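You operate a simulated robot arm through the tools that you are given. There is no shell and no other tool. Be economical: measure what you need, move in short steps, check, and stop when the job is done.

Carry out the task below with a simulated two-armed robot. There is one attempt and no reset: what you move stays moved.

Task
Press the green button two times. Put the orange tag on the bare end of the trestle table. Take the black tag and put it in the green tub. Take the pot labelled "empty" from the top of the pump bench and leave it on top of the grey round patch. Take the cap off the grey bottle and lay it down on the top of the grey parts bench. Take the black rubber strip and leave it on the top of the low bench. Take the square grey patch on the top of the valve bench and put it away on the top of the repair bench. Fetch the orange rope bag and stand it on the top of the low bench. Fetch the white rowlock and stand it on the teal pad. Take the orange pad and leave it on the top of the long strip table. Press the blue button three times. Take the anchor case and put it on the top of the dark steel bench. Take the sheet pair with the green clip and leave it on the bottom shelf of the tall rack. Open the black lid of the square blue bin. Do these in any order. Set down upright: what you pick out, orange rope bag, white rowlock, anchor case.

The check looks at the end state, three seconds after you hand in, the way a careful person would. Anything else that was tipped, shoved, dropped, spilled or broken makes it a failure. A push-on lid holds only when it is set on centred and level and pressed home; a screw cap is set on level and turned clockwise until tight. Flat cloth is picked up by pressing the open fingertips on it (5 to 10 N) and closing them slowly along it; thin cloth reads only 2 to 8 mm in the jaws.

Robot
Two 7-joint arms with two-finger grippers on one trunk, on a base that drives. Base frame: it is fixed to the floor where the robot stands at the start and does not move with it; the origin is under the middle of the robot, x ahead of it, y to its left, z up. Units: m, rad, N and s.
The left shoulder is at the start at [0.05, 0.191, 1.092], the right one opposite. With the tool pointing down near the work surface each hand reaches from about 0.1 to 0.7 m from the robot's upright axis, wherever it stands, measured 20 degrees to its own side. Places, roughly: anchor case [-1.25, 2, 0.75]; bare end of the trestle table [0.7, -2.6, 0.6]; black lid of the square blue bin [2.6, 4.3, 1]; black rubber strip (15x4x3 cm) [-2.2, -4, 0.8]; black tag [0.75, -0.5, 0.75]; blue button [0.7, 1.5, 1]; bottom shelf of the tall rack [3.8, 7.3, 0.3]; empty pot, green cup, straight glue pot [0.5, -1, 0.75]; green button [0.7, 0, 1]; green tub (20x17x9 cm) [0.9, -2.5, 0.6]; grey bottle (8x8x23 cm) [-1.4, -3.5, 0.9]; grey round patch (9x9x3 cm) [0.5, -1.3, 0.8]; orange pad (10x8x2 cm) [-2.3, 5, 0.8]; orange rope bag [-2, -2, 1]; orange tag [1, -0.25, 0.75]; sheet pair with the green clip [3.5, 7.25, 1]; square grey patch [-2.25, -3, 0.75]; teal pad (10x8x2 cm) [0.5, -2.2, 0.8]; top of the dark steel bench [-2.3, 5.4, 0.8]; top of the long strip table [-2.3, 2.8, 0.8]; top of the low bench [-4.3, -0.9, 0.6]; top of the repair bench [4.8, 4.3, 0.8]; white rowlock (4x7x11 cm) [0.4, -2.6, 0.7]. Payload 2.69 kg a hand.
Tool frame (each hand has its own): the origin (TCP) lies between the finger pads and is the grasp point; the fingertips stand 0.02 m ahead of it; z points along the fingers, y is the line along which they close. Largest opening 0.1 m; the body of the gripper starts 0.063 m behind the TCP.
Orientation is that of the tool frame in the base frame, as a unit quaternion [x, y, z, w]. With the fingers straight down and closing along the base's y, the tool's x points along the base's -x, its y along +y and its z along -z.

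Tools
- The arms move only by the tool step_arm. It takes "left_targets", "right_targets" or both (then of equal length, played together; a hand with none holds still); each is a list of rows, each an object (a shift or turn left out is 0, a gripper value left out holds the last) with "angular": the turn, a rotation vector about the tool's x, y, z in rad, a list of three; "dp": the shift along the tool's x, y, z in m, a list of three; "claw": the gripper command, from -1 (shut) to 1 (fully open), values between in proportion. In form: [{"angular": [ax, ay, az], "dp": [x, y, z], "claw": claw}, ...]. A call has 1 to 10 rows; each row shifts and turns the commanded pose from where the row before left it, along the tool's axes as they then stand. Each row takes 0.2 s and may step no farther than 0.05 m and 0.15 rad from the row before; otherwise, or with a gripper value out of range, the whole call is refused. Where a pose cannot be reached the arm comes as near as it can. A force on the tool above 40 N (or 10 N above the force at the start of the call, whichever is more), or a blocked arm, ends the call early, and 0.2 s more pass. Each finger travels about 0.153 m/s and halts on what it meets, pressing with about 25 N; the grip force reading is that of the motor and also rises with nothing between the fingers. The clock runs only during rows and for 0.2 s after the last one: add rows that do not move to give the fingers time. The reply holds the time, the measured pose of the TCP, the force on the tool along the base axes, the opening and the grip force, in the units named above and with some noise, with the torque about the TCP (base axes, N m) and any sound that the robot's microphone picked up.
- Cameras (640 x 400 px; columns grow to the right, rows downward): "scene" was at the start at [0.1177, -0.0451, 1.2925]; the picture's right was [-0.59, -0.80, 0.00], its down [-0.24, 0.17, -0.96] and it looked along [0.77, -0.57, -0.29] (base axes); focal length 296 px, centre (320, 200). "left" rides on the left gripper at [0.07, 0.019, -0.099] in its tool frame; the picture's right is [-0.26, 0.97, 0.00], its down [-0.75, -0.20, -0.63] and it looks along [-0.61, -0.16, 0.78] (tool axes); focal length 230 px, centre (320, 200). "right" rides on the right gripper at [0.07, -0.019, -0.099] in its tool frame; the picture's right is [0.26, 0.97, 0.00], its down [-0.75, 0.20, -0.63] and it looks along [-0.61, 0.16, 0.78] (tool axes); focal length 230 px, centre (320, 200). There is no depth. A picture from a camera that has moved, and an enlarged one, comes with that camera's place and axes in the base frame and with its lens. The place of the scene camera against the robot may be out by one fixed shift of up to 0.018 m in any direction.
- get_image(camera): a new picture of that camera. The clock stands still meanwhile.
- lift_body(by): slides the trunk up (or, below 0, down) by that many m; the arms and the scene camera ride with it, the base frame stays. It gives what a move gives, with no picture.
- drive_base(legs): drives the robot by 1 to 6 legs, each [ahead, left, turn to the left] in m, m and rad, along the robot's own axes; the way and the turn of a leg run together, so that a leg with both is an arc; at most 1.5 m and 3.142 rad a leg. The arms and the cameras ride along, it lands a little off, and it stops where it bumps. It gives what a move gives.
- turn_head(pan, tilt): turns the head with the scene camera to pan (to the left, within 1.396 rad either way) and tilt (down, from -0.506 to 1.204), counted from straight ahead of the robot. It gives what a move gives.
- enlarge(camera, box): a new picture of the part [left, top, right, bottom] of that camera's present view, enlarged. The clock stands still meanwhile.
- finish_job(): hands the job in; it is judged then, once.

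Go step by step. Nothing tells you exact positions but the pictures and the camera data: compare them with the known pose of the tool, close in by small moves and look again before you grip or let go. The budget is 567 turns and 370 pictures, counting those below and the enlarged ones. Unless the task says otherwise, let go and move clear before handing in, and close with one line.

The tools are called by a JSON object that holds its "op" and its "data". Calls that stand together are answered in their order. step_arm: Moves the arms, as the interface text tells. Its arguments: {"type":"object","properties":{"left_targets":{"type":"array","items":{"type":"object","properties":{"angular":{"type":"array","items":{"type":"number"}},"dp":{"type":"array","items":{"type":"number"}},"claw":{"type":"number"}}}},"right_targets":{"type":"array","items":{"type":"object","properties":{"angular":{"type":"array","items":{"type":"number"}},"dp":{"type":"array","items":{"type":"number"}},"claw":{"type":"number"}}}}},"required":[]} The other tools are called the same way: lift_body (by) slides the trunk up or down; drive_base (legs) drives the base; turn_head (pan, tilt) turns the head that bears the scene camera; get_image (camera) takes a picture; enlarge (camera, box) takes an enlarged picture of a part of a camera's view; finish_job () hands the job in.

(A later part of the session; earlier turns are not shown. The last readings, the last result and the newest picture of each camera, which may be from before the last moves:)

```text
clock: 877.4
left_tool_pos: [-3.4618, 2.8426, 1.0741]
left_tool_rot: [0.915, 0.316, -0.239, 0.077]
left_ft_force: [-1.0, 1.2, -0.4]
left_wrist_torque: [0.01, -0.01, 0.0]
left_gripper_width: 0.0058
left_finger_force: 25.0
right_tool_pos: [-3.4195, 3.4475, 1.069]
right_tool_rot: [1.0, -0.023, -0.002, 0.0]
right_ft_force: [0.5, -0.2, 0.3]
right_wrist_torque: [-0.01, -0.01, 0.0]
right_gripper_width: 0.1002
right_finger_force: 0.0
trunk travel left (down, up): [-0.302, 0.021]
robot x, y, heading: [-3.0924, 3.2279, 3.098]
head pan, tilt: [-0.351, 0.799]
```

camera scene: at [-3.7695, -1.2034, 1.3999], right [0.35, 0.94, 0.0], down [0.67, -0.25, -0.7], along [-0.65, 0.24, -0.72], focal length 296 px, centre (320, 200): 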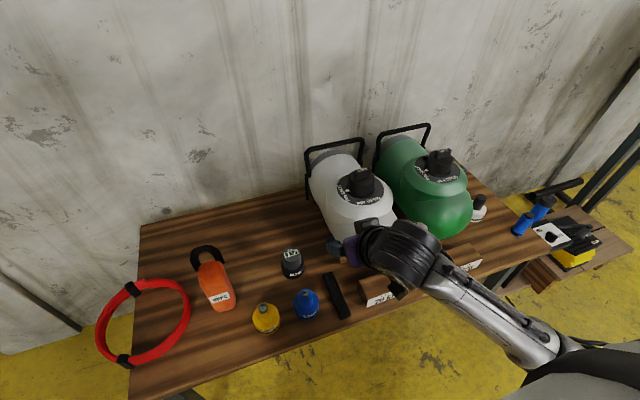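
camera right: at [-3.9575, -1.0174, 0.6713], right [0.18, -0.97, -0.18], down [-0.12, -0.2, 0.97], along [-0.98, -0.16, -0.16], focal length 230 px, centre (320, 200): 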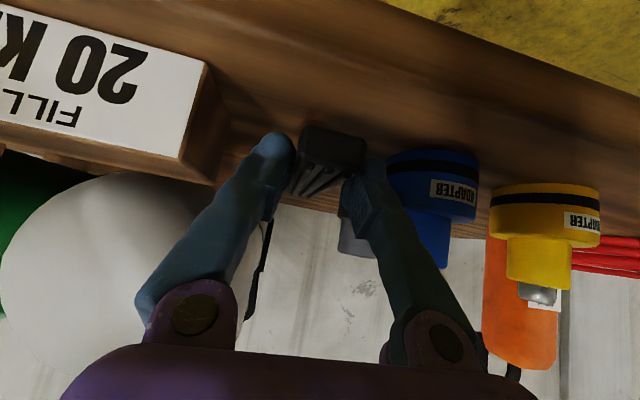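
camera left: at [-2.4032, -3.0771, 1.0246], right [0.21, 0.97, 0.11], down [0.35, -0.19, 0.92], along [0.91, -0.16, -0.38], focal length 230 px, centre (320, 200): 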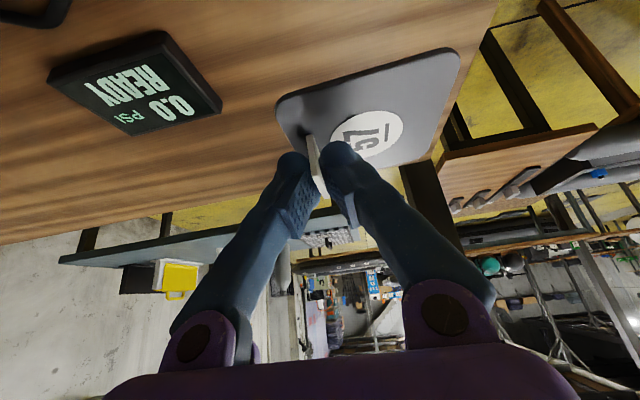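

{"op": "drive_base", "data": {"legs": [[0.08, 0, 0.045], [0, -1.5, 0], [0, -1.5, 0], [0, -0.72, 0]]}}

{"op": "drive_base", "data": {"legs": [[-1.5, 0, 0], [-1.4, 0, 0], [0, 0, 3.1]]}}

{"op": "turn_head", "data": {"pan": -0.2, "tilt": 0.2}}

{"op": "get_image", "data": {"camera": "scene"}}

```text
clock: 910.5
left_tool_pos: [-3.5204, 6.5318, 1.0751]
left_tool_rot: [0.905, 0.344, -0.237, 0.084]
left_ft_force: [-0.5, -0.6, -1.4]
left_wrist_torque: [0.02, -0.01, -0.01]
left_gripper_width: 0.0059
left_finger_force: 24.9
right_tool_pos: [-3.518, 7.1381, 1.0697]
right_tool_rot: [1.0, 0.007, -0.002, -0.001]
right_ft_force: [-0.1, 0.4, -0.1]
right_wrist_torque: [0.03, 0.01, 0.0]
right_gripper_width: 0.0998
right_finger_force: 0.1
trunk travel left (down, up): [-0.302, 0.021]
robot x, y, heading: [-3.1752, 6.9376, -3.126]
head pan, tilt: [-0.351, 0.799]
```

```text
clock: 931.9
left_tool_pos: [0.0754, 7.3141, 1.0739]
left_tool_rot: [-0.337, 0.908, 0.082, 0.236]
left_ft_force: [-0.5, 0.3, -0.5]
left_wrist_torque: [-0.04, 0.02, -0.03]
left_gripper_width: 0.0059
left_finger_force: 24.6
right_tool_pos: [0.061, 6.7059, 1.07]
right_tool_rot: [0.0, 1.0, 0.0, 0.001]
right_ft_force: [-0.1, -0.6, 0.4]
right_wrist_torque: [0.01, -0.02, 0.01]
right_gripper_width: 0.0996
right_finger_force: 0.1
trunk travel left (down, up): [-0.302, 0.021]
robot x, y, heading: [-0.2784, 6.9142, 0.004]
head pan, tilt: [-0.351, 0.799]
```

```text
clock: 932.9
left_tool_pos: [0.0762, 7.3131, 1.0745]
left_tool_rot: [-0.337, 0.907, 0.082, 0.238]
left_ft_force: [0.1, 0.2, -1.2]
left_wrist_torque: [0.0, -0.02, -0.03]
left_gripper_width: 0.006
left_finger_force: 25.2
right_tool_pos: [0.0622, 6.7081, 1.0701]
right_tool_rot: [0.0, 1.0, 0.0, 0.002]
right_ft_force: [-0.1, 0.3, 0.7]
right_wrist_torque: [0.0, -0.02, 0.0]
right_gripper_width: 0.0999
right_finger_force: 0.0
trunk travel left (down, up): [-0.302, 0.021]
robot x, y, heading: [-0.2779, 6.9149, -0.0]
head pan, tilt: [-0.201, 0.201]
```

```text
118 pictures are left
camera scene: at [-0.1438, 6.9048, 1.4535], right [-0.2, -0.98, 0.0], down [-0.2, 0.04, -0.98], along [0.96, -0.2, -0.2], focal length 296 px, centre (320, 200)
```

scene: 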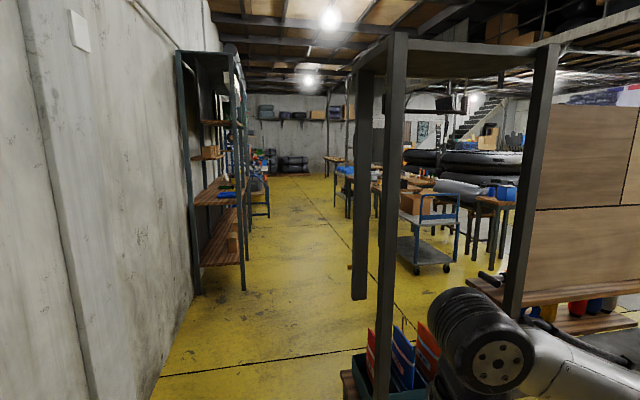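

I see the tall rack on the left wall from x about 2.6 on, and a free corridor east. Drive along it and look again.

{"op": "drive_base", "data": {"legs": [[1.2, -0.15, 0], [1.2, -0.25, 0]]}}

{"op": "turn_head", "data": {"pan": -0.45, "tilt": 0.3}}

{"op": "get_image", "data": {"camera": "scene"}}

{"op": "turn_head", "data": {"pan": 0.4, "tilt": 0.4}}

{"op": "get_image", "data": {"camera": "scene"}}

```text
clock: 936.3
left_tool_pos: [0.6268, 7.2494, 1.0791]
left_tool_rot: [-0.338, 0.906, 0.078, 0.242]
left_ft_force: [-0.2, -0.3, -0.7]
left_wrist_torque: [-0.02, -0.01, -0.02]
left_gripper_width: 0.0062
left_finger_force: 25.1
right_tool_pos: [0.5964, 6.6451, 1.0692]
right_tool_rot: [-0.028, 1.0, -0.005, 0.004]
right_ft_force: [0.0, 0.7, -0.4]
right_wrist_torque: [0.01, 0.04, 0.03]
right_gripper_width: 0.0997
right_finger_force: 0.1
trunk travel left (down, up): [-0.302, 0.021]
robot x, y, heading: [0.285, 6.8484, -0.009]
head pan, tilt: [-0.201, 0.201]
stopped in leg 1: the robot was blocked; the commanded pose is now the measured one
```

```text
clock: 937.0
left_tool_pos: [0.6257, 7.2508, 1.0806]
left_tool_rot: [-0.34, 0.905, 0.08, 0.243]
left_ft_force: [0.8, -1.0, -0.6]
left_wrist_torque: [-0.05, -0.01, -0.01]
left_gripper_width: 0.006
left_finger_force: 25.1
right_tool_pos: [0.5954, 6.6468, 1.0682]
right_tool_rot: [-0.031, 0.999, -0.004, 0.005]
right_ft_force: [-1.4, 0.4, -0.3]
right_wrist_torque: [0.01, -0.02, 0.0]
right_gripper_width: 0.0998
right_finger_force: 0.1
trunk travel left (down, up): [-0.302, 0.021]
robot x, y, heading: [0.2824, 6.8466, 0.003]
head pan, tilt: [-0.45, 0.3]
```

```text
117 pictures are left
camera scene: at [0.3942, 6.818, 1.4463], right [-0.43, -0.9, -0.01], down [-0.25, 0.13, -0.96], along [0.87, -0.41, -0.28], focal length 296 px, centre (320, 200)
```

scene: 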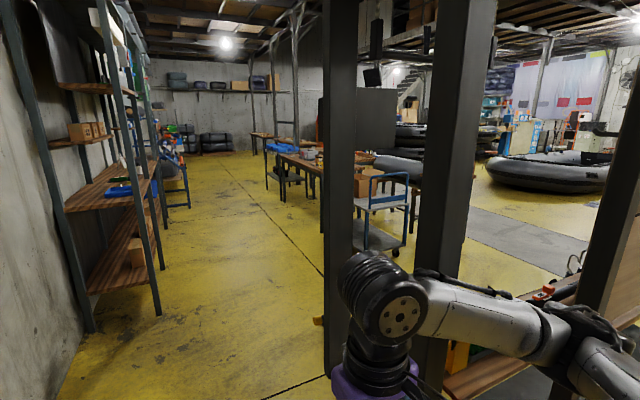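

```text
clock: 938.2
left_tool_pos: [0.6254, 7.2492, 1.0791]
left_tool_rot: [-0.341, 0.905, 0.08, 0.242]
left_ft_force: [0.1, -0.6, -0.9]
left_wrist_torque: [-0.04, -0.02, -0.01]
left_gripper_width: 0.0058
left_finger_force: 25.4
right_tool_pos: [0.5957, 6.6475, 1.0681]
right_tool_rot: [-0.031, 0.999, -0.004, 0.005]
right_ft_force: [0.3, -0.5, 0.6]
right_wrist_torque: [-0.01, -0.02, -0.04]
right_gripper_width: 0.0999
right_finger_force: 0.1
trunk travel left (down, up): [-0.302, 0.021]
robot x, y, heading: [0.286, 6.8463, 0.004]
head pan, tilt: [0.4, 0.4]
```

```text
116 pictures are left
camera scene: at [0.3951, 6.8945, 1.437], right [0.39, -0.92, 0.01], down [-0.34, -0.15, -0.93], along [0.85, 0.36, -0.38], focal length 296 px, centre (320, 200)
```

scene: 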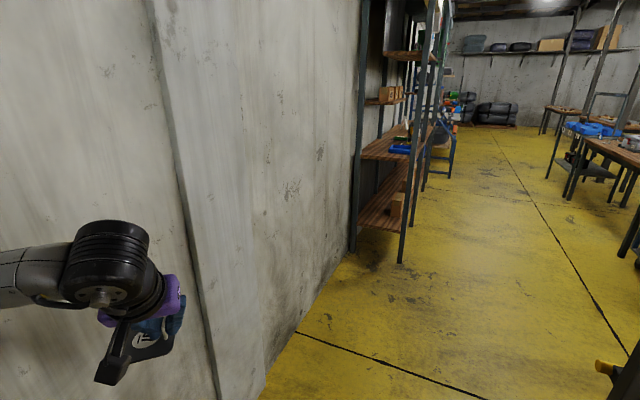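

The right hand bumped a rack post; the corridor between that rack (y 6.6) and the wall (7.45) is narrow. I'll back off, stretch both arms forward so that the elbows tuck in, and pass centred at y 7.03.

{"op": "drive_base", "data": {"legs": [[-0.35, 0.15, 0]]}}

{"op": "step_arm", "data": {"right_targets": [{"dp": [-0.045, 0, 0.01]}, {"dp": [-0.045, 0, 0.01]}, {"dp": [-0.045, 0, 0.01]}, {"dp": [-0.045, 0, 0.01]}, {"dp": [-0.045, 0, 0.01]}], "left_targets": [{"angular": [0.071, 0, 0.13]}, {"angular": [0.071, 0, 0.13]}, {"angular": [0.071, 0, 0.13]}, {"angular": [0.071, 0, 0.13]}, {"angular": [0.06, 0, 0.11]}]}}

{"op": "step_arm", "data": {"left_targets": [{"dp": [-0.03, -0.03, 0.01]}, {"dp": [-0.03, -0.03, 0.01]}, {"dp": [-0.03, -0.03, 0.01]}, {"dp": [-0.03, -0.03, 0.01]}, {"dp": [-0.03, -0.03, 0.01]}, {"dp": [-0.03, -0.03, 0.01]}, {"dp": [-0.03, 0, 0.01]}]}}

{"op": "turn_head", "data": {"pan": -0.3, "tilt": 0.5}}

{"op": "get_image", "data": {"camera": "scene"}}

```text
clock: 940.2
left_tool_pos: [0.3652, 7.3311, 1.0813]
left_tool_rot: [-0.326, 0.911, 0.09, 0.236]
left_ft_force: [0.1, 0.0, 0.4]
left_wrist_torque: [-0.01, 0.01, 0.04]
left_gripper_width: 0.006
left_finger_force: 24.5
right_tool_pos: [0.3307, 6.7318, 1.0572]
right_tool_rot: [-0.019, 1.0, 0.01, -0.007]
right_ft_force: [-0.7, -0.5, -0.7]
right_wrist_torque: [0.01, -0.02, 0.01]
right_gripper_width: 0.0999
right_finger_force: 0.1
trunk travel left (down, up): [-0.302, 0.021]
robot x, y, heading: [0.0053, 6.9586, -0.009]
head pan, tilt: [0.4, 0.4]
stopped in leg 1: the robot was blocked; the commanded pose is now the measured one
```

```text
clock: 940.9
left_tool_pos: [0.3847, 7.2616, 1.061]
left_tool_rot: [-0.154, 0.96, -0.063, 0.226]
left_ft_force: [0.1, -0.7, -0.6]
left_wrist_torque: [0.0, 0.01, 0.03]
left_gripper_width: 0.006
left_finger_force: 25.2
left hand out of reach, approached as far as the arm can: row 1
right_tool_pos: [0.4275, 6.7324, 1.0371]
right_tool_rot: [-0.017, 1.0, 0.008, -0.007]
right_ft_force: [-0.8, -0.5, 0.6]
right_wrist_torque: [0.0, -0.05, 0.0]
right_gripper_width: 0.1002
right_finger_force: 0.1
trunk travel left (down, up): [-0.302, 0.021]
robot x, y, heading: [0.005, 6.9523, -0.019]
head pan, tilt: [0.4, 0.4]
stopped in row 3 (left hand): the arm was blocked; the commanded pose is now the measured one
```

```text
clock: 942.5
left_tool_pos: [0.6384, 7.1847, 1.1139]
left_tool_rot: [-0.16, 0.959, -0.069, 0.226]
left_ft_force: [-1.3, -0.3, 0.3]
left_wrist_torque: [-0.03, 0.0, -0.01]
left_gripper_width: 0.0058
left_finger_force: 25.2
right_tool_pos: [0.4257, 6.7559, 1.0416]
right_tool_rot: [-0.02, 1.0, -0.003, -0.006]
right_ft_force: [-0.3, -0.3, 1.1]
right_wrist_torque: [0.02, -0.02, 0.02]
right_gripper_width: 0.0999
right_finger_force: 0.0
trunk travel left (down, up): [-0.302, 0.021]
robot x, y, heading: [0.0077, 6.9595, -0.013]
head pan, tilt: [0.4, 0.4]
```

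```text
clock: 943.6
left_tool_pos: [0.6376, 7.1841, 1.1149]
left_tool_rot: [-0.161, 0.958, -0.069, 0.226]
left_ft_force: [0.2, -0.2, 0.2]
left_wrist_torque: [-0.02, 0.0, -0.01]
left_gripper_width: 0.006
left_finger_force: 25.3
right_tool_pos: [0.4237, 6.7553, 1.0413]
right_tool_rot: [-0.019, 1.0, -0.003, -0.005]
right_ft_force: [0.1, 0.4, 0.0]
right_wrist_torque: [-0.01, 0.0, 0.0]
right_gripper_width: 0.0998
right_finger_force: 0.0
trunk travel left (down, up): [-0.302, 0.021]
robot x, y, heading: [0.007, 6.9594, -0.01]
head pan, tilt: [-0.3, 0.499]
```

```text
115 pictures are left
camera scene: at [0.1358, 6.9398, 1.4259], right [-0.31, -0.95, 0.0], down [-0.46, 0.15, -0.88], along [0.84, -0.27, -0.48], focal length 296 px, centre (320, 200)
```

scene: 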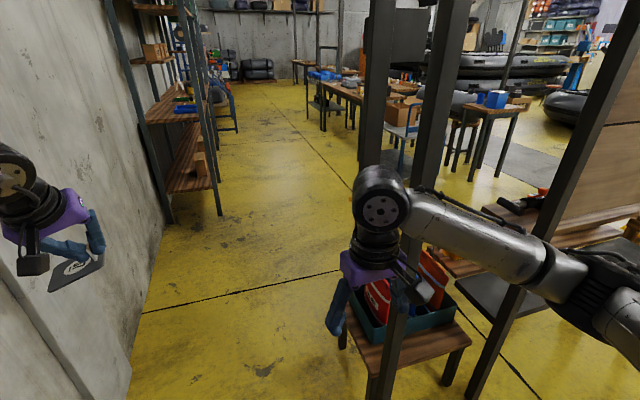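

Right elbow still flares toward the posts. Extend the right hand further forward to straighten the arm, and check.

{"op": "step_arm", "data": {"right_targets": [{"dp": [-0.045, 0.01, 0.01]}, {"dp": [-0.045, 0.01, 0.01]}, {"dp": [-0.045, 0.01, 0.01]}, {"dp": [-0.045, 0, 0.01]}, {"dp": [-0.04, 0, 0.01]}]}}

{"op": "turn_head", "data": {"pan": -1.1, "tilt": 0.6}}

{"op": "get_image", "data": {"camera": "scene"}}

```text
clock: 944.8
left_tool_pos: [0.6367, 7.1841, 1.114]
left_tool_rot: [-0.16, 0.958, -0.069, 0.226]
left_ft_force: [0.4, 0.7, -0.7]
left_wrist_torque: [0.0, -0.03, -0.04]
left_gripper_width: 0.0059
left_finger_force: 25.1
right_tool_pos: [0.6402, 6.7939, 0.9897]
right_tool_rot: [-0.021, 1.0, -0.004, -0.006]
right_ft_force: [0.0, -0.4, 0.7]
right_wrist_torque: [-0.01, -0.03, -0.01]
right_gripper_width: 0.0998
right_finger_force: 0.0
trunk travel left (down, up): [-0.302, 0.021]
robot x, y, heading: [0.0072, 6.9624, -0.012]
head pan, tilt: [-0.3, 0.499]
```

```text
clock: 945.9
left_tool_pos: [0.6365, 7.1833, 1.1142]
left_tool_rot: [-0.16, 0.958, -0.069, 0.227]
left_ft_force: [-0.3, -0.2, -0.6]
left_wrist_torque: [-0.01, 0.0, 0.0]
left_gripper_width: 0.006
left_finger_force: 25.2
right_tool_pos: [0.639, 6.7923, 0.9907]
right_tool_rot: [-0.018, 1.0, -0.003, -0.005]
right_ft_force: [0.7, 0.5, -0.5]
right_wrist_torque: [0.0, -0.01, -0.01]
right_gripper_width: 0.1
right_finger_force: 0.0
trunk travel left (down, up): [-0.302, 0.021]
robot x, y, heading: [0.0073, 6.9564, -0.013]
head pan, tilt: [-1.1, 0.6]
```

```text
114 pictures are left
camera scene: at [0.0885, 6.8884, 1.4168], right [-0.9, -0.45, 0.0], down [-0.25, 0.51, -0.83], along [0.37, -0.74, -0.56], focal length 296 px, centre (320, 200)
```

scene: 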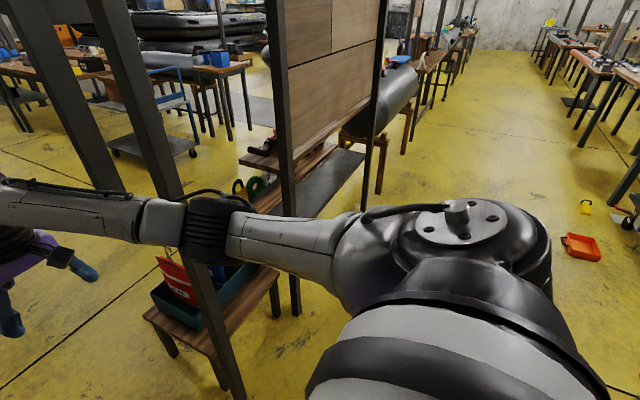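

By my estimate the elbow clears the post if the robot is centred at y about 7.05. Shift left 9 cm and go forward in short legs.

{"op": "drive_base", "data": {"legs": [[0.0, 0.09, 0.012]]}}

{"op": "drive_base", "data": {"legs": [[0.3, 0, 0]]}}

{"op": "turn_head", "data": {"pan": 0.9, "tilt": 0.6}}

{"op": "get_image", "data": {"camera": "scene"}}

{"op": "turn_head", "data": {"pan": -0.9, "tilt": 0.6}}

{"op": "get_image", "data": {"camera": "scene"}}

```text
clock: 947.4
left_tool_pos: [0.6354, 7.2799, 1.1144]
left_tool_rot: [-0.166, 0.958, -0.068, 0.226]
left_ft_force: [0.7, 0.1, -0.2]
left_wrist_torque: [-0.03, -0.01, -0.03]
left_gripper_width: 0.0057
left_finger_force: 25.0
right_tool_pos: [0.6411, 6.8889, 0.9909]
right_tool_rot: [-0.023, 1.0, -0.004, -0.005]
right_ft_force: [0.4, 1.1, 0.2]
right_wrist_torque: [0.02, 0.02, 0.03]
right_gripper_width: 0.1004
right_finger_force: 0.0
trunk travel left (down, up): [-0.302, 0.021]
robot x, y, heading: [0.0073, 7.0521, -0.004]
head pan, tilt: [-1.1, 0.6]
```

```text
clock: 949.4
left_tool_pos: [0.939, 7.2798, 1.1146]
left_tool_rot: [-0.165, 0.957, -0.069, 0.227]
left_ft_force: [0.3, -0.2, -0.4]
left_wrist_torque: [-0.01, 0.0, -0.03]
left_gripper_width: 0.0059
left_finger_force: 24.9
right_tool_pos: [0.9454, 6.888, 0.9902]
right_tool_rot: [-0.024, 1.0, -0.004, -0.006]
right_ft_force: [0.6, -0.3, -0.3]
right_wrist_torque: [-0.03, 0.02, 0.02]
right_gripper_width: 0.0996
right_finger_force: 0.2
trunk travel left (down, up): [-0.302, 0.021]
robot x, y, heading: [0.3125, 7.0457, 0.0]
head pan, tilt: [-1.1, 0.6]
```

```text
clock: 951.4
left_tool_pos: [0.938, 7.28, 1.1143]
left_tool_rot: [-0.165, 0.957, -0.068, 0.227]
left_ft_force: [-0.1, -0.3, -0.3]
left_wrist_torque: [-0.03, 0.0, -0.03]
left_gripper_width: 0.0058
left_finger_force: 24.6
right_tool_pos: [0.9453, 6.889, 0.9919]
right_tool_rot: [-0.025, 1.0, -0.004, -0.005]
right_ft_force: [0.5, 0.6, -0.1]
right_wrist_torque: [-0.04, -0.01, -0.01]
right_gripper_width: 0.1001
right_finger_force: 0.0
trunk travel left (down, up): [-0.302, 0.021]
robot x, y, heading: [0.3093, 7.0446, -0.001]
head pan, tilt: [0.901, 0.6]
```

```text
113 pictures are left
camera scene: at [0.4077, 7.1267, 1.4168], right [0.78, -0.62, 0.0], down [-0.35, -0.44, -0.83], along [0.51, 0.65, -0.56], focal length 296 px, centre (320, 200)
```

scene: 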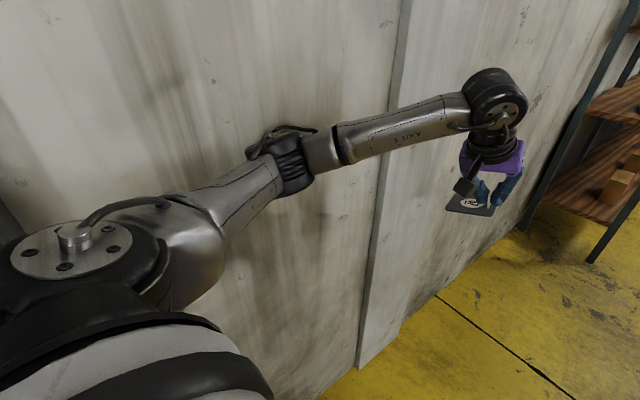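

```text
clock: 953.1
left_tool_pos: [0.9389, 7.28, 1.1144]
left_tool_rot: [-0.165, 0.957, -0.068, 0.227]
left_ft_force: [-0.1, -1.2, -0.3]
left_wrist_torque: [-0.03, 0.02, -0.02]
left_gripper_width: 0.0062
left_finger_force: 24.5
right_tool_pos: [0.9454, 6.8891, 0.9907]
right_tool_rot: [-0.024, 1.0, -0.003, -0.005]
right_ft_force: [0.6, 0.9, -0.3]
right_wrist_torque: [-0.04, 0.01, 0.0]
right_gripper_width: 0.0999
right_finger_force: 0.0
trunk travel left (down, up): [-0.302, 0.021]
robot x, y, heading: [0.3109, 7.0503, -0.002]
head pan, tilt: [-0.901, 0.6]
```

```text
112 pictures are left
camera scene: at [0.4077, 6.9882, 1.4168], right [-0.78, -0.62, 0.0], down [-0.35, 0.44, -0.83], along [0.51, -0.65, -0.56], focal length 296 px, centre (320, 200)
```

scene: 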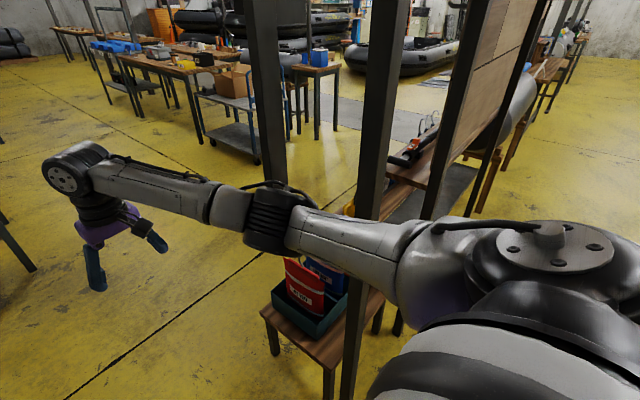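

Passing well. Continue forward.

{"op": "drive_base", "data": {"legs": [[0.4, 0, 0]]}}

{"op": "drive_base", "data": {"legs": [[0.5, 0, 0]]}}

{"op": "turn_head", "data": {"pan": -0.2, "tilt": 0.35}}

{"op": "get_image", "data": {"camera": "scene"}}

```text
clock: 955.7
left_tool_pos: [1.3422, 7.2766, 1.1145]
left_tool_rot: [-0.163, 0.958, -0.069, 0.227]
left_ft_force: [-0.4, -0.1, -0.6]
left_wrist_torque: [-0.02, 0.02, -0.02]
left_gripper_width: 0.0061
left_finger_force: 25.0
right_tool_pos: [1.3475, 6.8863, 0.9903]
right_tool_rot: [-0.021, 1.0, -0.005, -0.006]
right_ft_force: [0.8, -0.3, -0.7]
right_wrist_torque: [0.04, 0.03, 0.0]
right_gripper_width: 0.1002
right_finger_force: 0.0
trunk travel left (down, up): [-0.302, 0.021]
robot x, y, heading: [0.7133, 7.0475, -0.005]
head pan, tilt: [-0.901, 0.6]
```

```text
clock: 958.6
left_tool_pos: [1.8411, 7.2753, 1.1141]
left_tool_rot: [-0.164, 0.958, -0.068, 0.226]
left_ft_force: [0.2, 0.3, -1.2]
left_wrist_torque: [0.02, -0.03, 0.0]
left_gripper_width: 0.0059
left_finger_force: 24.5
right_tool_pos: [1.8461, 6.8845, 0.9912]
right_tool_rot: [-0.022, 1.0, -0.004, -0.005]
right_ft_force: [0.2, -0.5, 0.1]
right_wrist_torque: [-0.01, -0.02, -0.02]
right_gripper_width: 0.1001
right_finger_force: 0.1
trunk travel left (down, up): [-0.302, 0.021]
robot x, y, heading: [1.2136, 7.0424, -0.006]
head pan, tilt: [-0.901, 0.6]
```

```text
clock: 959.7
left_tool_pos: [1.8419, 7.2753, 1.1149]
left_tool_rot: [-0.164, 0.958, -0.068, 0.226]
left_ft_force: [-0.1, -0.2, -0.4]
left_wrist_torque: [-0.02, -0.01, 0.0]
left_gripper_width: 0.0062
left_finger_force: 25.2
right_tool_pos: [1.8451, 6.8844, 0.9906]
right_tool_rot: [-0.023, 1.0, -0.004, -0.005]
right_ft_force: [-0.5, -0.2, -0.2]
right_wrist_torque: [-0.01, 0.02, 0.03]
right_gripper_width: 0.1
right_finger_force: 0.1
trunk travel left (down, up): [-0.302, 0.021]
robot x, y, heading: [1.2144, 7.0429, -0.003]
head pan, tilt: [-0.201, 0.351]
```

```text
111 pictures are left
camera scene: at [1.346, 7.0356, 1.4395], right [-0.2, -0.98, 0.0], down [-0.34, 0.07, -0.94], along [0.92, -0.19, -0.34], focal length 296 px, centre (320, 200)
```

scene: 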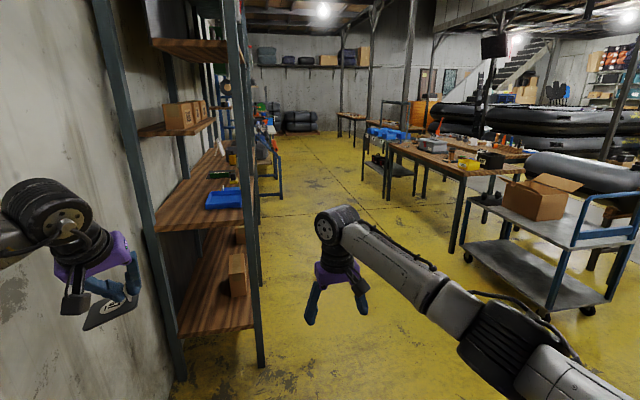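

Through the corridor. Move clear of the tall rack and look at the east area for the repair bench and the bin.

{"op": "drive_base", "data": {"legs": [[0.4, -0.55, 0], [1.2, 0, 0]]}}

{"op": "turn_head", "data": {"pan": -0.8, "tilt": 0.35}}

{"op": "get_image", "data": {"camera": "scene"}}

```text
clock: 970.7
left_tool_pos: [3.4331, 6.7022, 1.1146]
left_tool_rot: [-0.162, 0.958, -0.07, 0.227]
left_ft_force: [0.5, 0.7, -0.9]
left_wrist_torque: [-0.03, 0.02, 0.04]
left_gripper_width: 0.0057
left_finger_force: 25.0
right_tool_pos: [3.4383, 6.3112, 0.9907]
right_tool_rot: [-0.021, 1.0, -0.004, -0.005]
right_ft_force: [-0.4, 0.9, -0.2]
right_wrist_torque: [-0.01, 0.0, -0.01]
right_gripper_width: 0.0999
right_finger_force: 0.0
trunk travel left (down, up): [-0.302, 0.021]
robot x, y, heading: [2.8058, 6.4759, -0.006]
head pan, tilt: [-0.201, 0.351]
```

```text
clock: 971.7
left_tool_pos: [3.4344, 6.7018, 1.1142]
left_tool_rot: [-0.163, 0.958, -0.068, 0.226]
left_ft_force: [-0.3, 0.6, 0.6]
left_wrist_torque: [-0.01, 0.0, -0.02]
left_gripper_width: 0.0063
left_finger_force: 25.3
right_tool_pos: [3.4379, 6.3095, 0.9911]
right_tool_rot: [-0.021, 1.0, -0.003, -0.005]
right_ft_force: [-0.2, -0.7, 0.4]
right_wrist_torque: [0.02, 0.01, 0.03]
right_gripper_width: 0.1002
right_finger_force: 0.1
trunk travel left (down, up): [-0.302, 0.021]
robot x, y, heading: [2.8071, 6.4718, -0.003]
head pan, tilt: [-0.799, 0.351]
```

```text
110 pictures are left
camera scene: at [2.9115, 6.4155, 1.4396], right [-0.72, -0.69, 0.0], down [-0.24, 0.25, -0.94], along [0.65, -0.68, -0.34], focal length 296 px, centre (320, 200)
```

scene: 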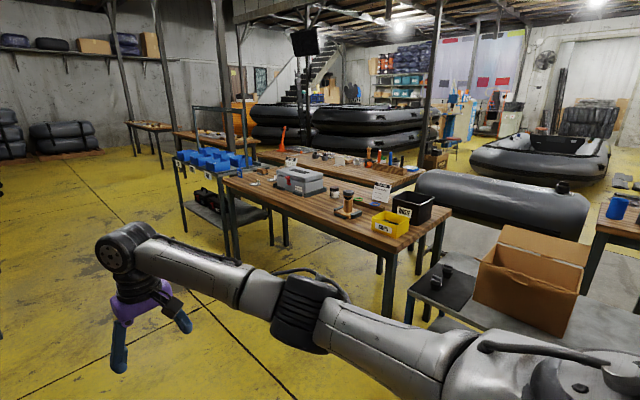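

The repair bench is the wooden one at about x 4.0–5.9, y 4.1–4.6, behind another bench. I'll go round its east end; drive east and look.

{"op": "drive_base", "data": {"legs": [[1.5, -0.1, 0], [1.5, -0.2, 0], [0.5, 0, 0]]}}

{"op": "turn_head", "data": {"pan": -1.25, "tilt": 0.35}}

{"op": "get_image", "data": {"camera": "scene"}}

```text
refused: leg 1 is longer than a leg can be; nothing moved
```

```text
clock: 972.6
left_tool_pos: [3.4338, 6.7017, 1.1154]
left_tool_rot: [-0.163, 0.958, -0.069, 0.226]
left_ft_force: [0.1, -0.5, -0.6]
left_wrist_torque: [-0.01, -0.01, 0.02]
left_gripper_width: 0.006
left_finger_force: 25.9
right_tool_pos: [3.4379, 6.3089, 0.9904]
right_tool_rot: [-0.021, 1.0, -0.003, -0.005]
right_ft_force: [0.5, 0.1, -0.2]
right_wrist_torque: [-0.01, -0.03, 0.04]
right_gripper_width: 0.0999
right_finger_force: 0.1
trunk travel left (down, up): [-0.302, 0.021]
robot x, y, heading: [2.8021, 6.4728, -0.005]
head pan, tilt: [-1.25, 0.351]
```

```text
109 pictures are left
camera scene: at [2.8759, 6.3941, 1.4396], right [-0.95, -0.31, 0.0], down [-0.11, 0.33, -0.94], along [0.29, -0.89, -0.34], focal length 296 px, centre (320, 200)
```

scene: 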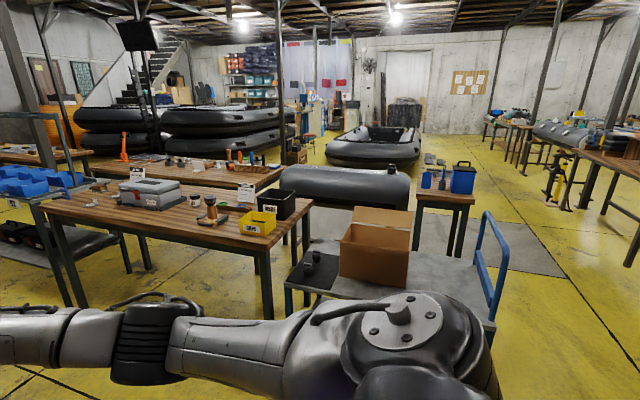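

The square blue bin with the black lid is on the small table at about [2.7, 4.5]. First the patch: drive east in legal legs.

{"op": "drive_base", "data": {"legs": [[1.45, -0.1, 0], [1.45, -0.1, 0], [0.45, 0, 0]]}}

{"op": "get_image", "data": {"camera": "scene"}}

```text
clock: 988.9
left_tool_pos: [6.7845, 6.4225, 1.1151]
left_tool_rot: [-0.151, 0.96, -0.072, 0.226]
left_ft_force: [0.1, 0.1, -0.2]
left_wrist_torque: [0.01, -0.04, -0.03]
left_gripper_width: 0.006
left_finger_force: 25.2
right_tool_pos: [6.7797, 6.0312, 0.99]
right_tool_rot: [-0.009, 1.0, -0.004, -0.006]
right_ft_force: [0.5, 0.0, -0.9]
right_wrist_torque: [-0.01, 0.02, 0.0]
right_gripper_width: 0.1003
right_finger_force: 0.1
trunk travel left (down, up): [-0.302, 0.021]
robot x, y, heading: [6.15, 6.2079, -0.034]
head pan, tilt: [-1.25, 0.351]
```

```text
108 pictures are left
camera scene: at [6.2182, 6.1289, 1.4395], right [-0.96, -0.29, 0.0], down [-0.1, 0.33, -0.94], along [0.27, -0.9, -0.34], focal length 296 px, centre (320, 200)
```

scene: 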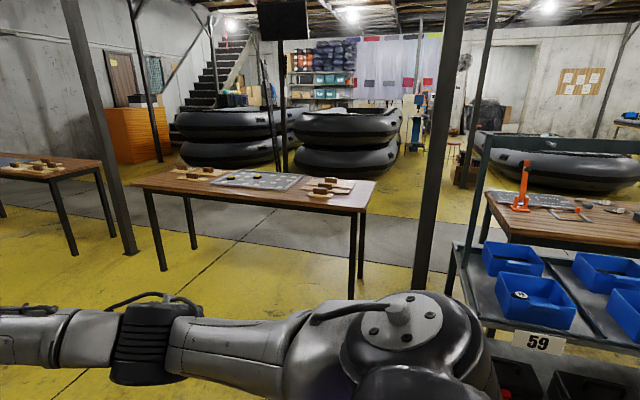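

Access from the north/east is too tight; the grey walkway south of the repair bench can be reached from the west. I'll drive back west, then south along x about 1.75, past the bin.

{"op": "drive_base", "data": {"legs": [[-1.45, 0.05, 0.034], [-1.45, 0.05, 0], [-1.45, 0, 0], [0, 0, -1.57]]}}

{"op": "turn_head", "data": {"pan": 0.1, "tilt": 0.35}}

{"op": "get_image", "data": {"camera": "scene"}}

```text
clock: 1013.5
left_tool_pos: [2.0901, 5.5723, 1.1143]
left_tool_rot: [0.532, 0.813, -0.205, 0.12]
left_ft_force: [-0.6, 0.8, -0.7]
left_wrist_torque: [0.01, -0.01, -0.04]
left_gripper_width: 0.006
left_finger_force: 25.1
right_tool_pos: [1.7009, 5.5383, 0.991]
right_tool_rot: [0.664, 0.748, 0.001, -0.006]
right_ft_force: [0.0, -0.7, 0.3]
right_wrist_torque: [0.02, 0.03, -0.02]
right_gripper_width: 0.1003
right_finger_force: 0.1
trunk travel left (down, up): [-0.302, 0.021]
robot x, y, heading: [1.8101, 6.1854, -1.502]
head pan, tilt: [-1.25, 0.351]
```

```text
clock: 1015.0
left_tool_pos: [2.0901, 5.5713, 1.1139]
left_tool_rot: [0.531, 0.814, -0.204, 0.12]
left_ft_force: [0.0, -0.3, -0.6]
left_wrist_torque: [0.04, 0.03, 0.0]
left_gripper_width: 0.0058
left_finger_force: 25.1
right_tool_pos: [1.6995, 5.5385, 0.9912]
right_tool_rot: [0.664, 0.748, 0.0, -0.005]
right_ft_force: [0.0, 0.2, 0.3]
right_wrist_torque: [-0.02, -0.02, 0.01]
right_gripper_width: 0.1002
right_finger_force: 0.1
trunk travel left (down, up): [-0.302, 0.021]
robot x, y, heading: [1.8093, 6.1808, -1.503]
head pan, tilt: [0.099, 0.351]
```

```text
107 pictures are left
camera scene: at [1.8336, 6.0613, 1.4396], right [-0.99, -0.17, 0.0], down [-0.06, 0.34, -0.94], along [0.16, -0.93, -0.34], focal length 296 px, centre (320, 200)
```

scene: 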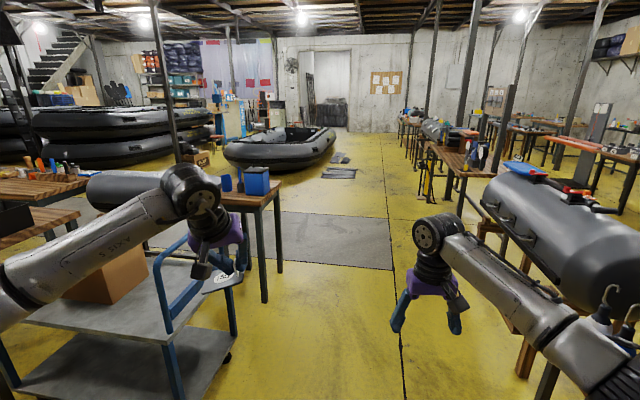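

The way south is clear between the trolley and the tank. Drive down to y about 3.4.

{"op": "drive_base", "data": {"legs": [[0.3, -0.12, -0.067], [1.3, -0.03, 0], [1.1, 0, 0]]}}

{"op": "turn_head", "data": {"pan": 1.2, "tilt": 0.35}}

{"op": "get_image", "data": {"camera": "scene"}}

```text
clock: 1028.6
left_tool_pos: [1.9283, 2.8329, 1.1138]
left_tool_rot: [0.56, 0.794, -0.208, 0.112]
left_ft_force: [-0.4, 0.6, -1.0]
left_wrist_torque: [0.0, 0.04, 0.01]
left_gripper_width: 0.0061
left_finger_force: 25.2
right_tool_pos: [1.5366, 2.8282, 0.9897]
right_tool_rot: [0.69, 0.724, 0.001, -0.007]
right_ft_force: [0.3, 0.2, 0.0]
right_wrist_torque: [-0.03, -0.01, -0.02]
right_gripper_width: 0.1
right_finger_force: 0.0
trunk travel left (down, up): [-0.302, 0.021]
robot x, y, heading: [1.6954, 3.4662, -1.572]
head pan, tilt: [0.099, 0.351]
```

```text
clock: 1029.9
left_tool_pos: [1.9296, 2.8353, 1.1147]
left_tool_rot: [0.56, 0.794, -0.208, 0.112]
left_ft_force: [1.0, -0.5, -1.0]
left_wrist_torque: [0.0, 0.01, 0.01]
left_gripper_width: 0.0057
left_finger_force: 24.7
right_tool_pos: [1.5378, 2.828, 0.9915]
right_tool_rot: [0.691, 0.723, 0.001, -0.006]
right_ft_force: [-0.2, -0.2, 0.5]
right_wrist_torque: [-0.01, 0.01, -0.02]
right_gripper_width: 0.1
right_finger_force: 0.0
trunk travel left (down, up): [-0.302, 0.021]
robot x, y, heading: [1.6957, 3.4643, -1.566]
head pan, tilt: [1.201, 0.351]
```

```text
106 pictures are left
camera scene: at [1.7858, 3.399, 1.4396], right [-0.36, -0.93, 0.0], down [-0.32, 0.12, -0.94], along [0.88, -0.34, -0.34], focal length 296 px, centre (320, 200)
```

scene: 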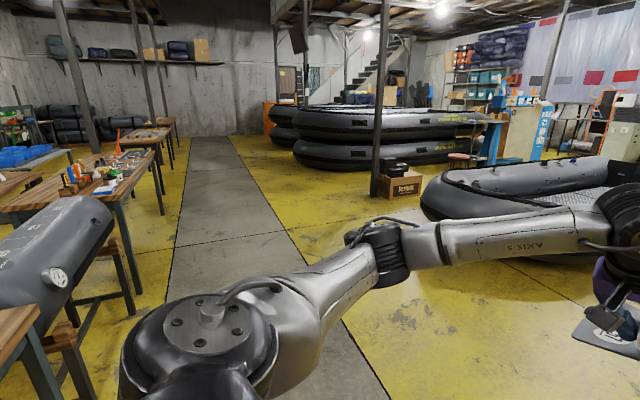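

The grey walkway leads along the repair bench's south side. Drive east along it and face the bench.

{"op": "drive_base", "data": {"legs": [[0, 0, 1.57], [1.45, -0.2, 0], [1.45, 0, 0], [0.3, 0, 0], [0, 0, 1.57]]}}

{"op": "turn_head", "data": {"pan": 0.0, "tilt": 0.5}}

{"op": "get_image", "data": {"camera": "scene"}}

```text
clock: 1053.2
left_tool_pos: [4.6624, 3.8951, 1.1148]
left_tool_rot: [0.79, -0.565, -0.111, -0.209]
left_ft_force: [-0.4, 0.5, -0.1]
left_wrist_torque: [-0.01, 0.01, 0.0]
left_gripper_width: 0.0058
left_finger_force: 24.9
right_tool_pos: [5.0551, 3.8967, 0.9907]
right_tool_rot: [0.72, -0.694, 0.007, 0.002]
right_ft_force: [0.0, 0.2, 0.3]
right_wrist_torque: [0.02, 0.0, 0.01]
right_gripper_width: 0.0999
right_finger_force: 0.1
trunk travel left (down, up): [-0.302, 0.021]
robot x, y, heading: [4.8899, 3.2661, 1.56]
head pan, tilt: [1.201, 0.351]
```

```text
clock: 1054.6
left_tool_pos: [4.663, 3.8953, 1.1138]
left_tool_rot: [0.79, -0.565, -0.111, -0.208]
left_ft_force: [-0.7, 0.9, 0.2]
left_wrist_torque: [0.01, -0.04, 0.0]
left_gripper_width: 0.006
left_finger_force: 25.0
right_tool_pos: [5.0542, 3.8962, 0.9907]
right_tool_rot: [0.72, -0.694, 0.005, 0.001]
right_ft_force: [0.6, 0.1, 0.0]
right_wrist_torque: [-0.01, 0.0, -0.01]
right_gripper_width: 0.1004
right_finger_force: 0.1
trunk travel left (down, up): [-0.302, 0.021]
robot x, y, heading: [4.8862, 3.2627, 1.558]
head pan, tilt: [0.0, 0.499]
```

```text
105 pictures are left
camera scene: at [4.8925, 3.4056, 1.4259], right [1.0, -0.01, 0.0], down [-0.01, -0.48, -0.88], along [0.01, 0.88, -0.48], focal length 296 px, centre (320, 200)
```

scene: 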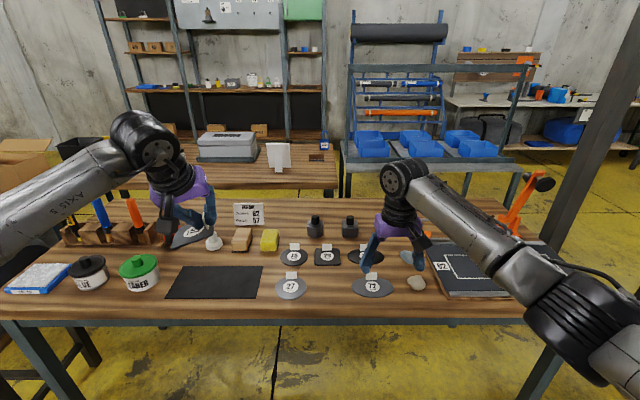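

I see a free gap between patches 27 and 72 at about [4.925, 4.03]. I'll retract the right hand, level the left hand's orientation, then approach.

{"op": "step_arm", "data": {"right_targets": [{"dp": [0.04, 0, -0.02]}, {"dp": [0.04, 0, -0.02]}, {"dp": [0.045, 0, -0.01]}, {"dp": [0.045, -0.01, -0.01]}, {"dp": [0.045, -0.01, 0]}, {"dp": [0.03, -0.01, 0]}], "left_targets": [{"angular": [-0.018, -0.012, 0.115]}, {"angular": [-0.018, -0.012, 0.115]}, {"angular": [-0.019, -0.012, 0.114]}, {}, {}, {}]}}

{"op": "drive_base", "data": {"legs": [[0.2, -0.2, 0.012]]}}

{"op": "get_image", "data": {"camera": "scene"}}

{"op": "get_image", "data": {"camera": "left"}}

```text
clock: 1056.0
left_tool_pos: [4.6636, 3.8941, 1.1142]
left_tool_rot: [-0.685, 0.685, 0.174, 0.176]
left_ft_force: [-0.8, -0.1, 0.0]
left_wrist_torque: [0.01, 0.0, -0.01]
left_gripper_width: 0.006
left_finger_force: 25.4
right_tool_pos: [5.092, 3.652, 1.0546]
right_tool_rot: [0.72, -0.694, 0.006, 0.001]
right_ft_force: [0.6, -0.2, -1.0]
right_wrist_torque: [0.0, 0.0, -0.06]
right_gripper_width: 0.0999
right_finger_force: 0.2
trunk travel left (down, up): [-0.302, 0.021]
robot x, y, heading: [4.8887, 3.2654, 1.555]
head pan, tilt: [0.0, 0.499]
```

```text
clock: 1058.4
left_tool_pos: [4.8557, 4.0946, 1.1148]
left_tool_rot: [0.688, -0.682, -0.176, -0.175]
left_ft_force: [0.2, -0.4, 0.4]
left_wrist_torque: [0.02, 0.01, -0.03]
left_gripper_width: 0.006
left_finger_force: 25.0
right_tool_pos: [5.289, 3.8596, 1.0549]
right_tool_rot: [0.724, -0.69, 0.006, 0.001]
right_ft_force: [0.0, -0.1, 0.3]
right_wrist_torque: [-0.02, 0.01, -0.02]
right_gripper_width: 0.1001
right_finger_force: 0.0
trunk travel left (down, up): [-0.302, 0.021]
robot x, y, heading: [5.0847, 3.4657, 1.566]
head pan, tilt: [0.0, 0.499]
```

```text
104 pictures are left
camera scene: at [5.0905, 3.6084, 1.4259], right [1.0, 0.0, 0.0], down [0.0, -0.48, -0.88], along [0.0, 0.88, -0.48], focal length 296 px, centre (320, 200)
```

scene: 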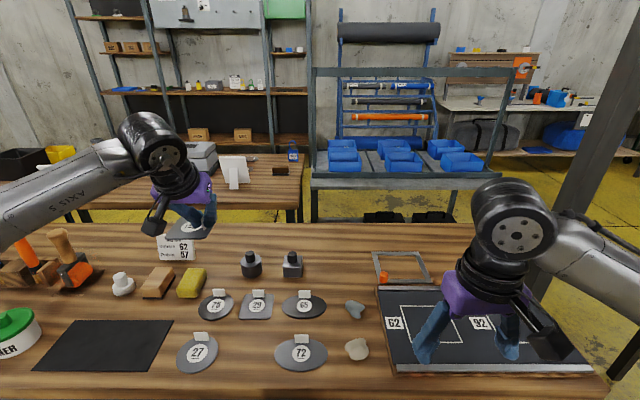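

```text
103 pictures are left
camera left: at [4.8385, 3.9862, 1.1668], right [-0.97, 0.22, 0.12], down [0.2, 0.36, 0.91], along [0.15, 0.91, -0.39], focal length 230 px, centre (320, 200)
```

left: 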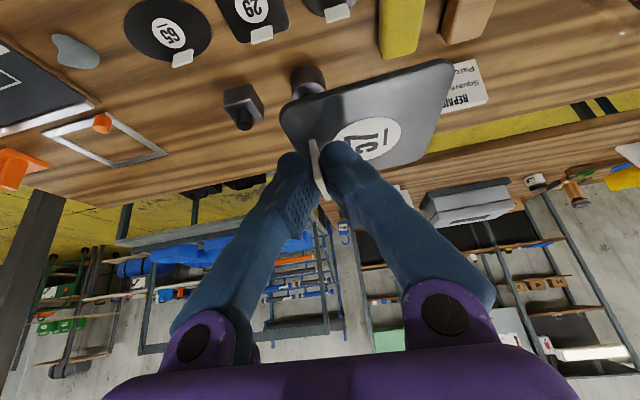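

Gap confirmed (centre x 4.924, y 4.034). Move the patch over it, raise the right hand, and lower with the trunk.

{"op": "step_arm", "data": {"left_targets": [{"dp": [0.022, -0.034, -0.012]}, {"dp": [0.022, -0.034, -0.012]}, {"dp": [0.022, -0.033, -0.012]}, {}], "right_targets": [{"dp": [0.02, 0, -0.04]}, {"dp": [0.02, 0, -0.04]}, {"dp": [0.02, 0, -0.04]}, {}]}}

{"op": "lift_body", "data": {"by": -0.22}}

{"op": "get_image", "data": {"camera": "scene"}}

{"op": "get_image", "data": {"camera": "left"}}

```text
clock: 1059.4
left_tool_pos: [4.9579, 4.0215, 1.1151]
left_tool_rot: [0.688, -0.681, -0.176, -0.175]
left_ft_force: [0.4, -0.4, -1.6]
left_wrist_torque: [-0.01, -0.01, 0.03]
left_gripper_width: 0.0059
left_finger_force: 25.8
right_tool_pos: [5.2903, 3.7987, 1.1728]
right_tool_rot: [0.723, -0.691, 0.007, 0.002]
right_ft_force: [0.1, 0.3, 0.6]
right_wrist_torque: [-0.01, -0.01, -0.01]
right_gripper_width: 0.1
right_finger_force: 0.1
trunk travel left (down, up): [-0.302, 0.021]
robot x, y, heading: [5.0893, 3.4691, 1.561]
head pan, tilt: [0.0, 0.499]
```

```text
clock: 1061.7
left_tool_pos: [4.9581, 4.0222, 0.8957]
left_tool_rot: [0.689, -0.681, -0.176, -0.175]
left_ft_force: [-0.1, -0.5, -0.2]
left_wrist_torque: [-0.02, -0.05, 0.0]
left_gripper_width: 0.0056
left_finger_force: 25.4
right_tool_pos: [5.2913, 3.7973, 0.9546]
right_tool_rot: [0.723, -0.691, 0.006, 0.001]
right_ft_force: [0.1, 0.7, 0.8]
right_wrist_torque: [0.0, -0.02, -0.01]
right_gripper_width: 0.1
right_finger_force: 0.1
trunk travel left (down, up): [-0.082, 0.241]
robot x, y, heading: [5.0856, 3.4646, 1.57]
head pan, tilt: [0.0, 0.499]
```

```text
102 pictures are left
camera scene: at [5.0902, 3.608, 1.206], right [1.0, 0.0, 0.0], down [0.0, -0.48, -0.88], along [0.0, 0.88, -0.48], focal length 296 px, centre (320, 200)
```

scene: 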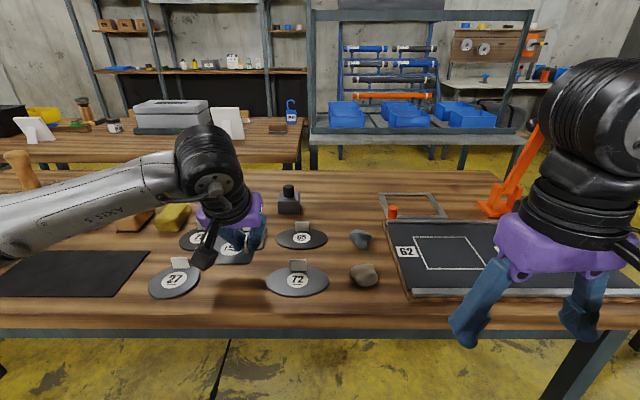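

```text
101 pictures are left
camera left: at [4.94, 3.9119, 0.9477], right [-0.97, 0.22, 0.12], down [0.2, 0.36, 0.91], along [0.15, 0.91, -0.39], focal length 230 px, centre (320, 200)
```

left: 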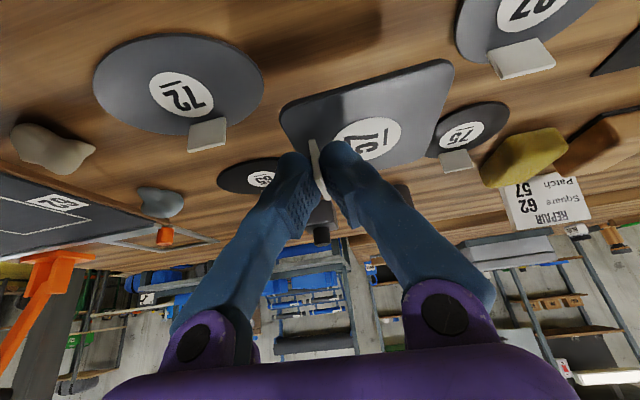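

The patch is centred over the gap. Lower to the bench.

{"op": "step_arm", "data": {"left_targets": [{"dp": [0, 0.004, 0]}, {}]}}

{"op": "lift_body", "data": {"by": -0.056}}

{"op": "lift_body", "data": {"by": -0.008}}

{"op": "get_image", "data": {"camera": "left"}}

```text
clock: 1062.3
left_tool_pos: [4.9524, 4.0218, 0.8954]
left_tool_rot: [0.689, -0.681, -0.176, -0.175]
left_ft_force: [0.4, -0.3, -0.8]
left_wrist_torque: [0.0, -0.03, -0.01]
left_gripper_width: 0.0062
left_finger_force: 25.0
right_tool_pos: [5.2908, 3.7978, 0.9541]
right_tool_rot: [0.723, -0.691, 0.007, 0.001]
right_ft_force: [0.1, 0.6, 0.3]
right_wrist_torque: [0.06, -0.01, 0.0]
right_gripper_width: 0.1001
right_finger_force: 0.1
trunk travel left (down, up): [-0.082, 0.241]
robot x, y, heading: [5.0849, 3.4638, 1.573]
head pan, tilt: [0.0, 0.499]
```

```text
clock: 1063.3
left_tool_pos: [4.9529, 4.0219, 0.8399]
left_tool_rot: [0.689, -0.681, -0.176, -0.174]
left_ft_force: [1.0, -0.1, -0.4]
left_wrist_torque: [-0.02, 0.0, -0.01]
left_gripper_width: 0.0057
left_finger_force: 25.2
right_tool_pos: [5.2914, 3.7991, 0.8987]
right_tool_rot: [0.723, -0.69, 0.006, 0.002]
right_ft_force: [0.2, 0.4, 0.1]
right_wrist_torque: [0.03, 0.02, 0.0]
right_gripper_width: 0.0998
right_finger_force: 0.0
trunk travel left (down, up): [-0.026, 0.297]
robot x, y, heading: [5.0886, 3.4685, 1.567]
head pan, tilt: [0.0, 0.499]
```

```text
clock: 1063.8
left_tool_pos: [4.9546, 4.0218, 0.8327]
left_tool_rot: [0.688, -0.681, -0.177, -0.176]
left_ft_force: [0.0, 1.4, 5.4]
left_wrist_torque: [0.31, 0.01, 0.0]
left_gripper_width: 0.0058
left_finger_force: 25.0
right_tool_pos: [5.2915, 3.7976, 0.8917]
right_tool_rot: [0.723, -0.691, 0.006, 0.002]
right_ft_force: [0.3, -0.2, -0.5]
right_wrist_torque: [0.01, 0.05, -0.02]
right_gripper_width: 0.1002
right_finger_force: 0.1
trunk travel left (down, up): [-0.018, 0.305]
robot x, y, heading: [5.0889, 3.4627, 1.563]
head pan, tilt: [0.0, 0.499]
```

```text
100 pictures are left
camera left: at [4.936, 3.9118, 0.8847], right [-0.97, 0.22, 0.12], down [0.19, 0.36, 0.91], along [0.15, 0.91, -0.39], focal length 230 px, centre (320, 200)
```

left: 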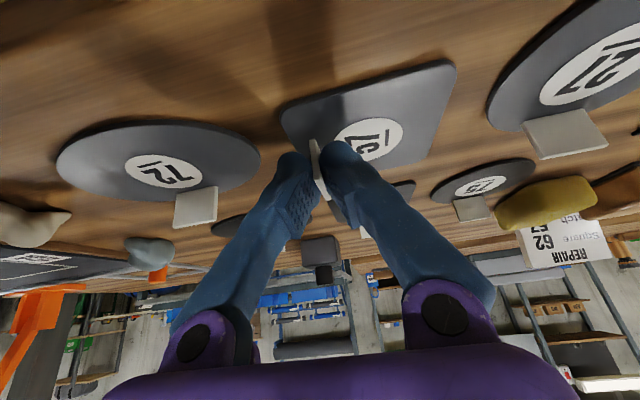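

Patch is on the bench between 72 and 27. Release and lift away.

{"op": "step_arm", "data": {"left_targets": [{"claw": -0.6}, {"claw": -0.2}, {}, {}]}}

{"op": "lift_body", "data": {"by": 0.2}}

{"op": "get_image", "data": {"camera": "scene"}}

```text
clock: 1064.8
left_tool_pos: [4.9522, 4.0212, 0.8327]
left_tool_rot: [0.688, -0.682, -0.176, -0.175]
left_ft_force: [0.1, 0.6, -0.2]
left_wrist_torque: [0.0, -0.04, 0.01]
left_gripper_width: 0.0398
left_finger_force: 0.0
right_tool_pos: [5.2905, 3.7976, 0.8905]
right_tool_rot: [0.723, -0.691, 0.005, 0.001]
right_ft_force: [0.4, 0.4, 0.0]
right_wrist_torque: [0.02, 0.04, -0.01]
right_gripper_width: 0.1001
right_finger_force: 0.2
trunk travel left (down, up): [-0.018, 0.305]
robot x, y, heading: [5.0863, 3.4668, 1.569]
head pan, tilt: [0.0, 0.499]
```

```text
clock: 1067.0
left_tool_pos: [4.9548, 4.0215, 1.031]
left_tool_rot: [0.688, -0.682, -0.175, -0.175]
left_ft_force: [-0.5, 0.5, -0.1]
left_wrist_torque: [0.01, 0.03, 0.0]
left_gripper_width: 0.0397
left_finger_force: 0.0
right_tool_pos: [5.2909, 3.7991, 1.0904]
right_tool_rot: [0.723, -0.691, 0.006, 0.002]
right_ft_force: [0.3, -0.5, -0.7]
right_wrist_torque: [-0.02, 0.01, 0.03]
right_gripper_width: 0.0999
right_finger_force: 0.0
trunk travel left (down, up): [-0.218, 0.105]
robot x, y, heading: [5.0875, 3.4661, 1.571]
head pan, tilt: [0.0, 0.499]
```

```text
99 pictures are left
camera scene: at [5.0903, 3.6082, 1.3418], right [1.0, 0.0, 0.0], down [0.0, -0.48, -0.88], along [0.0, 0.88, -0.48], focal length 296 px, centre (320, 200)
```

scene: 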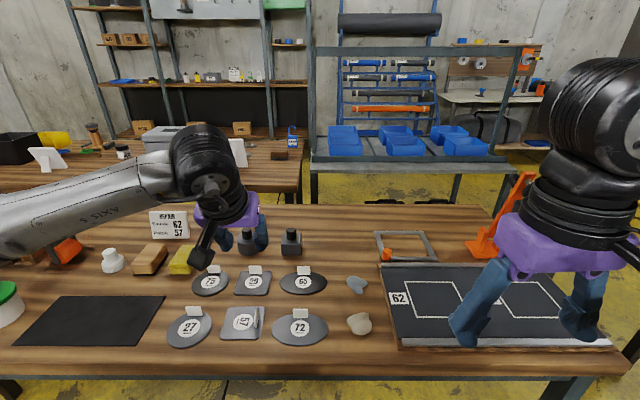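

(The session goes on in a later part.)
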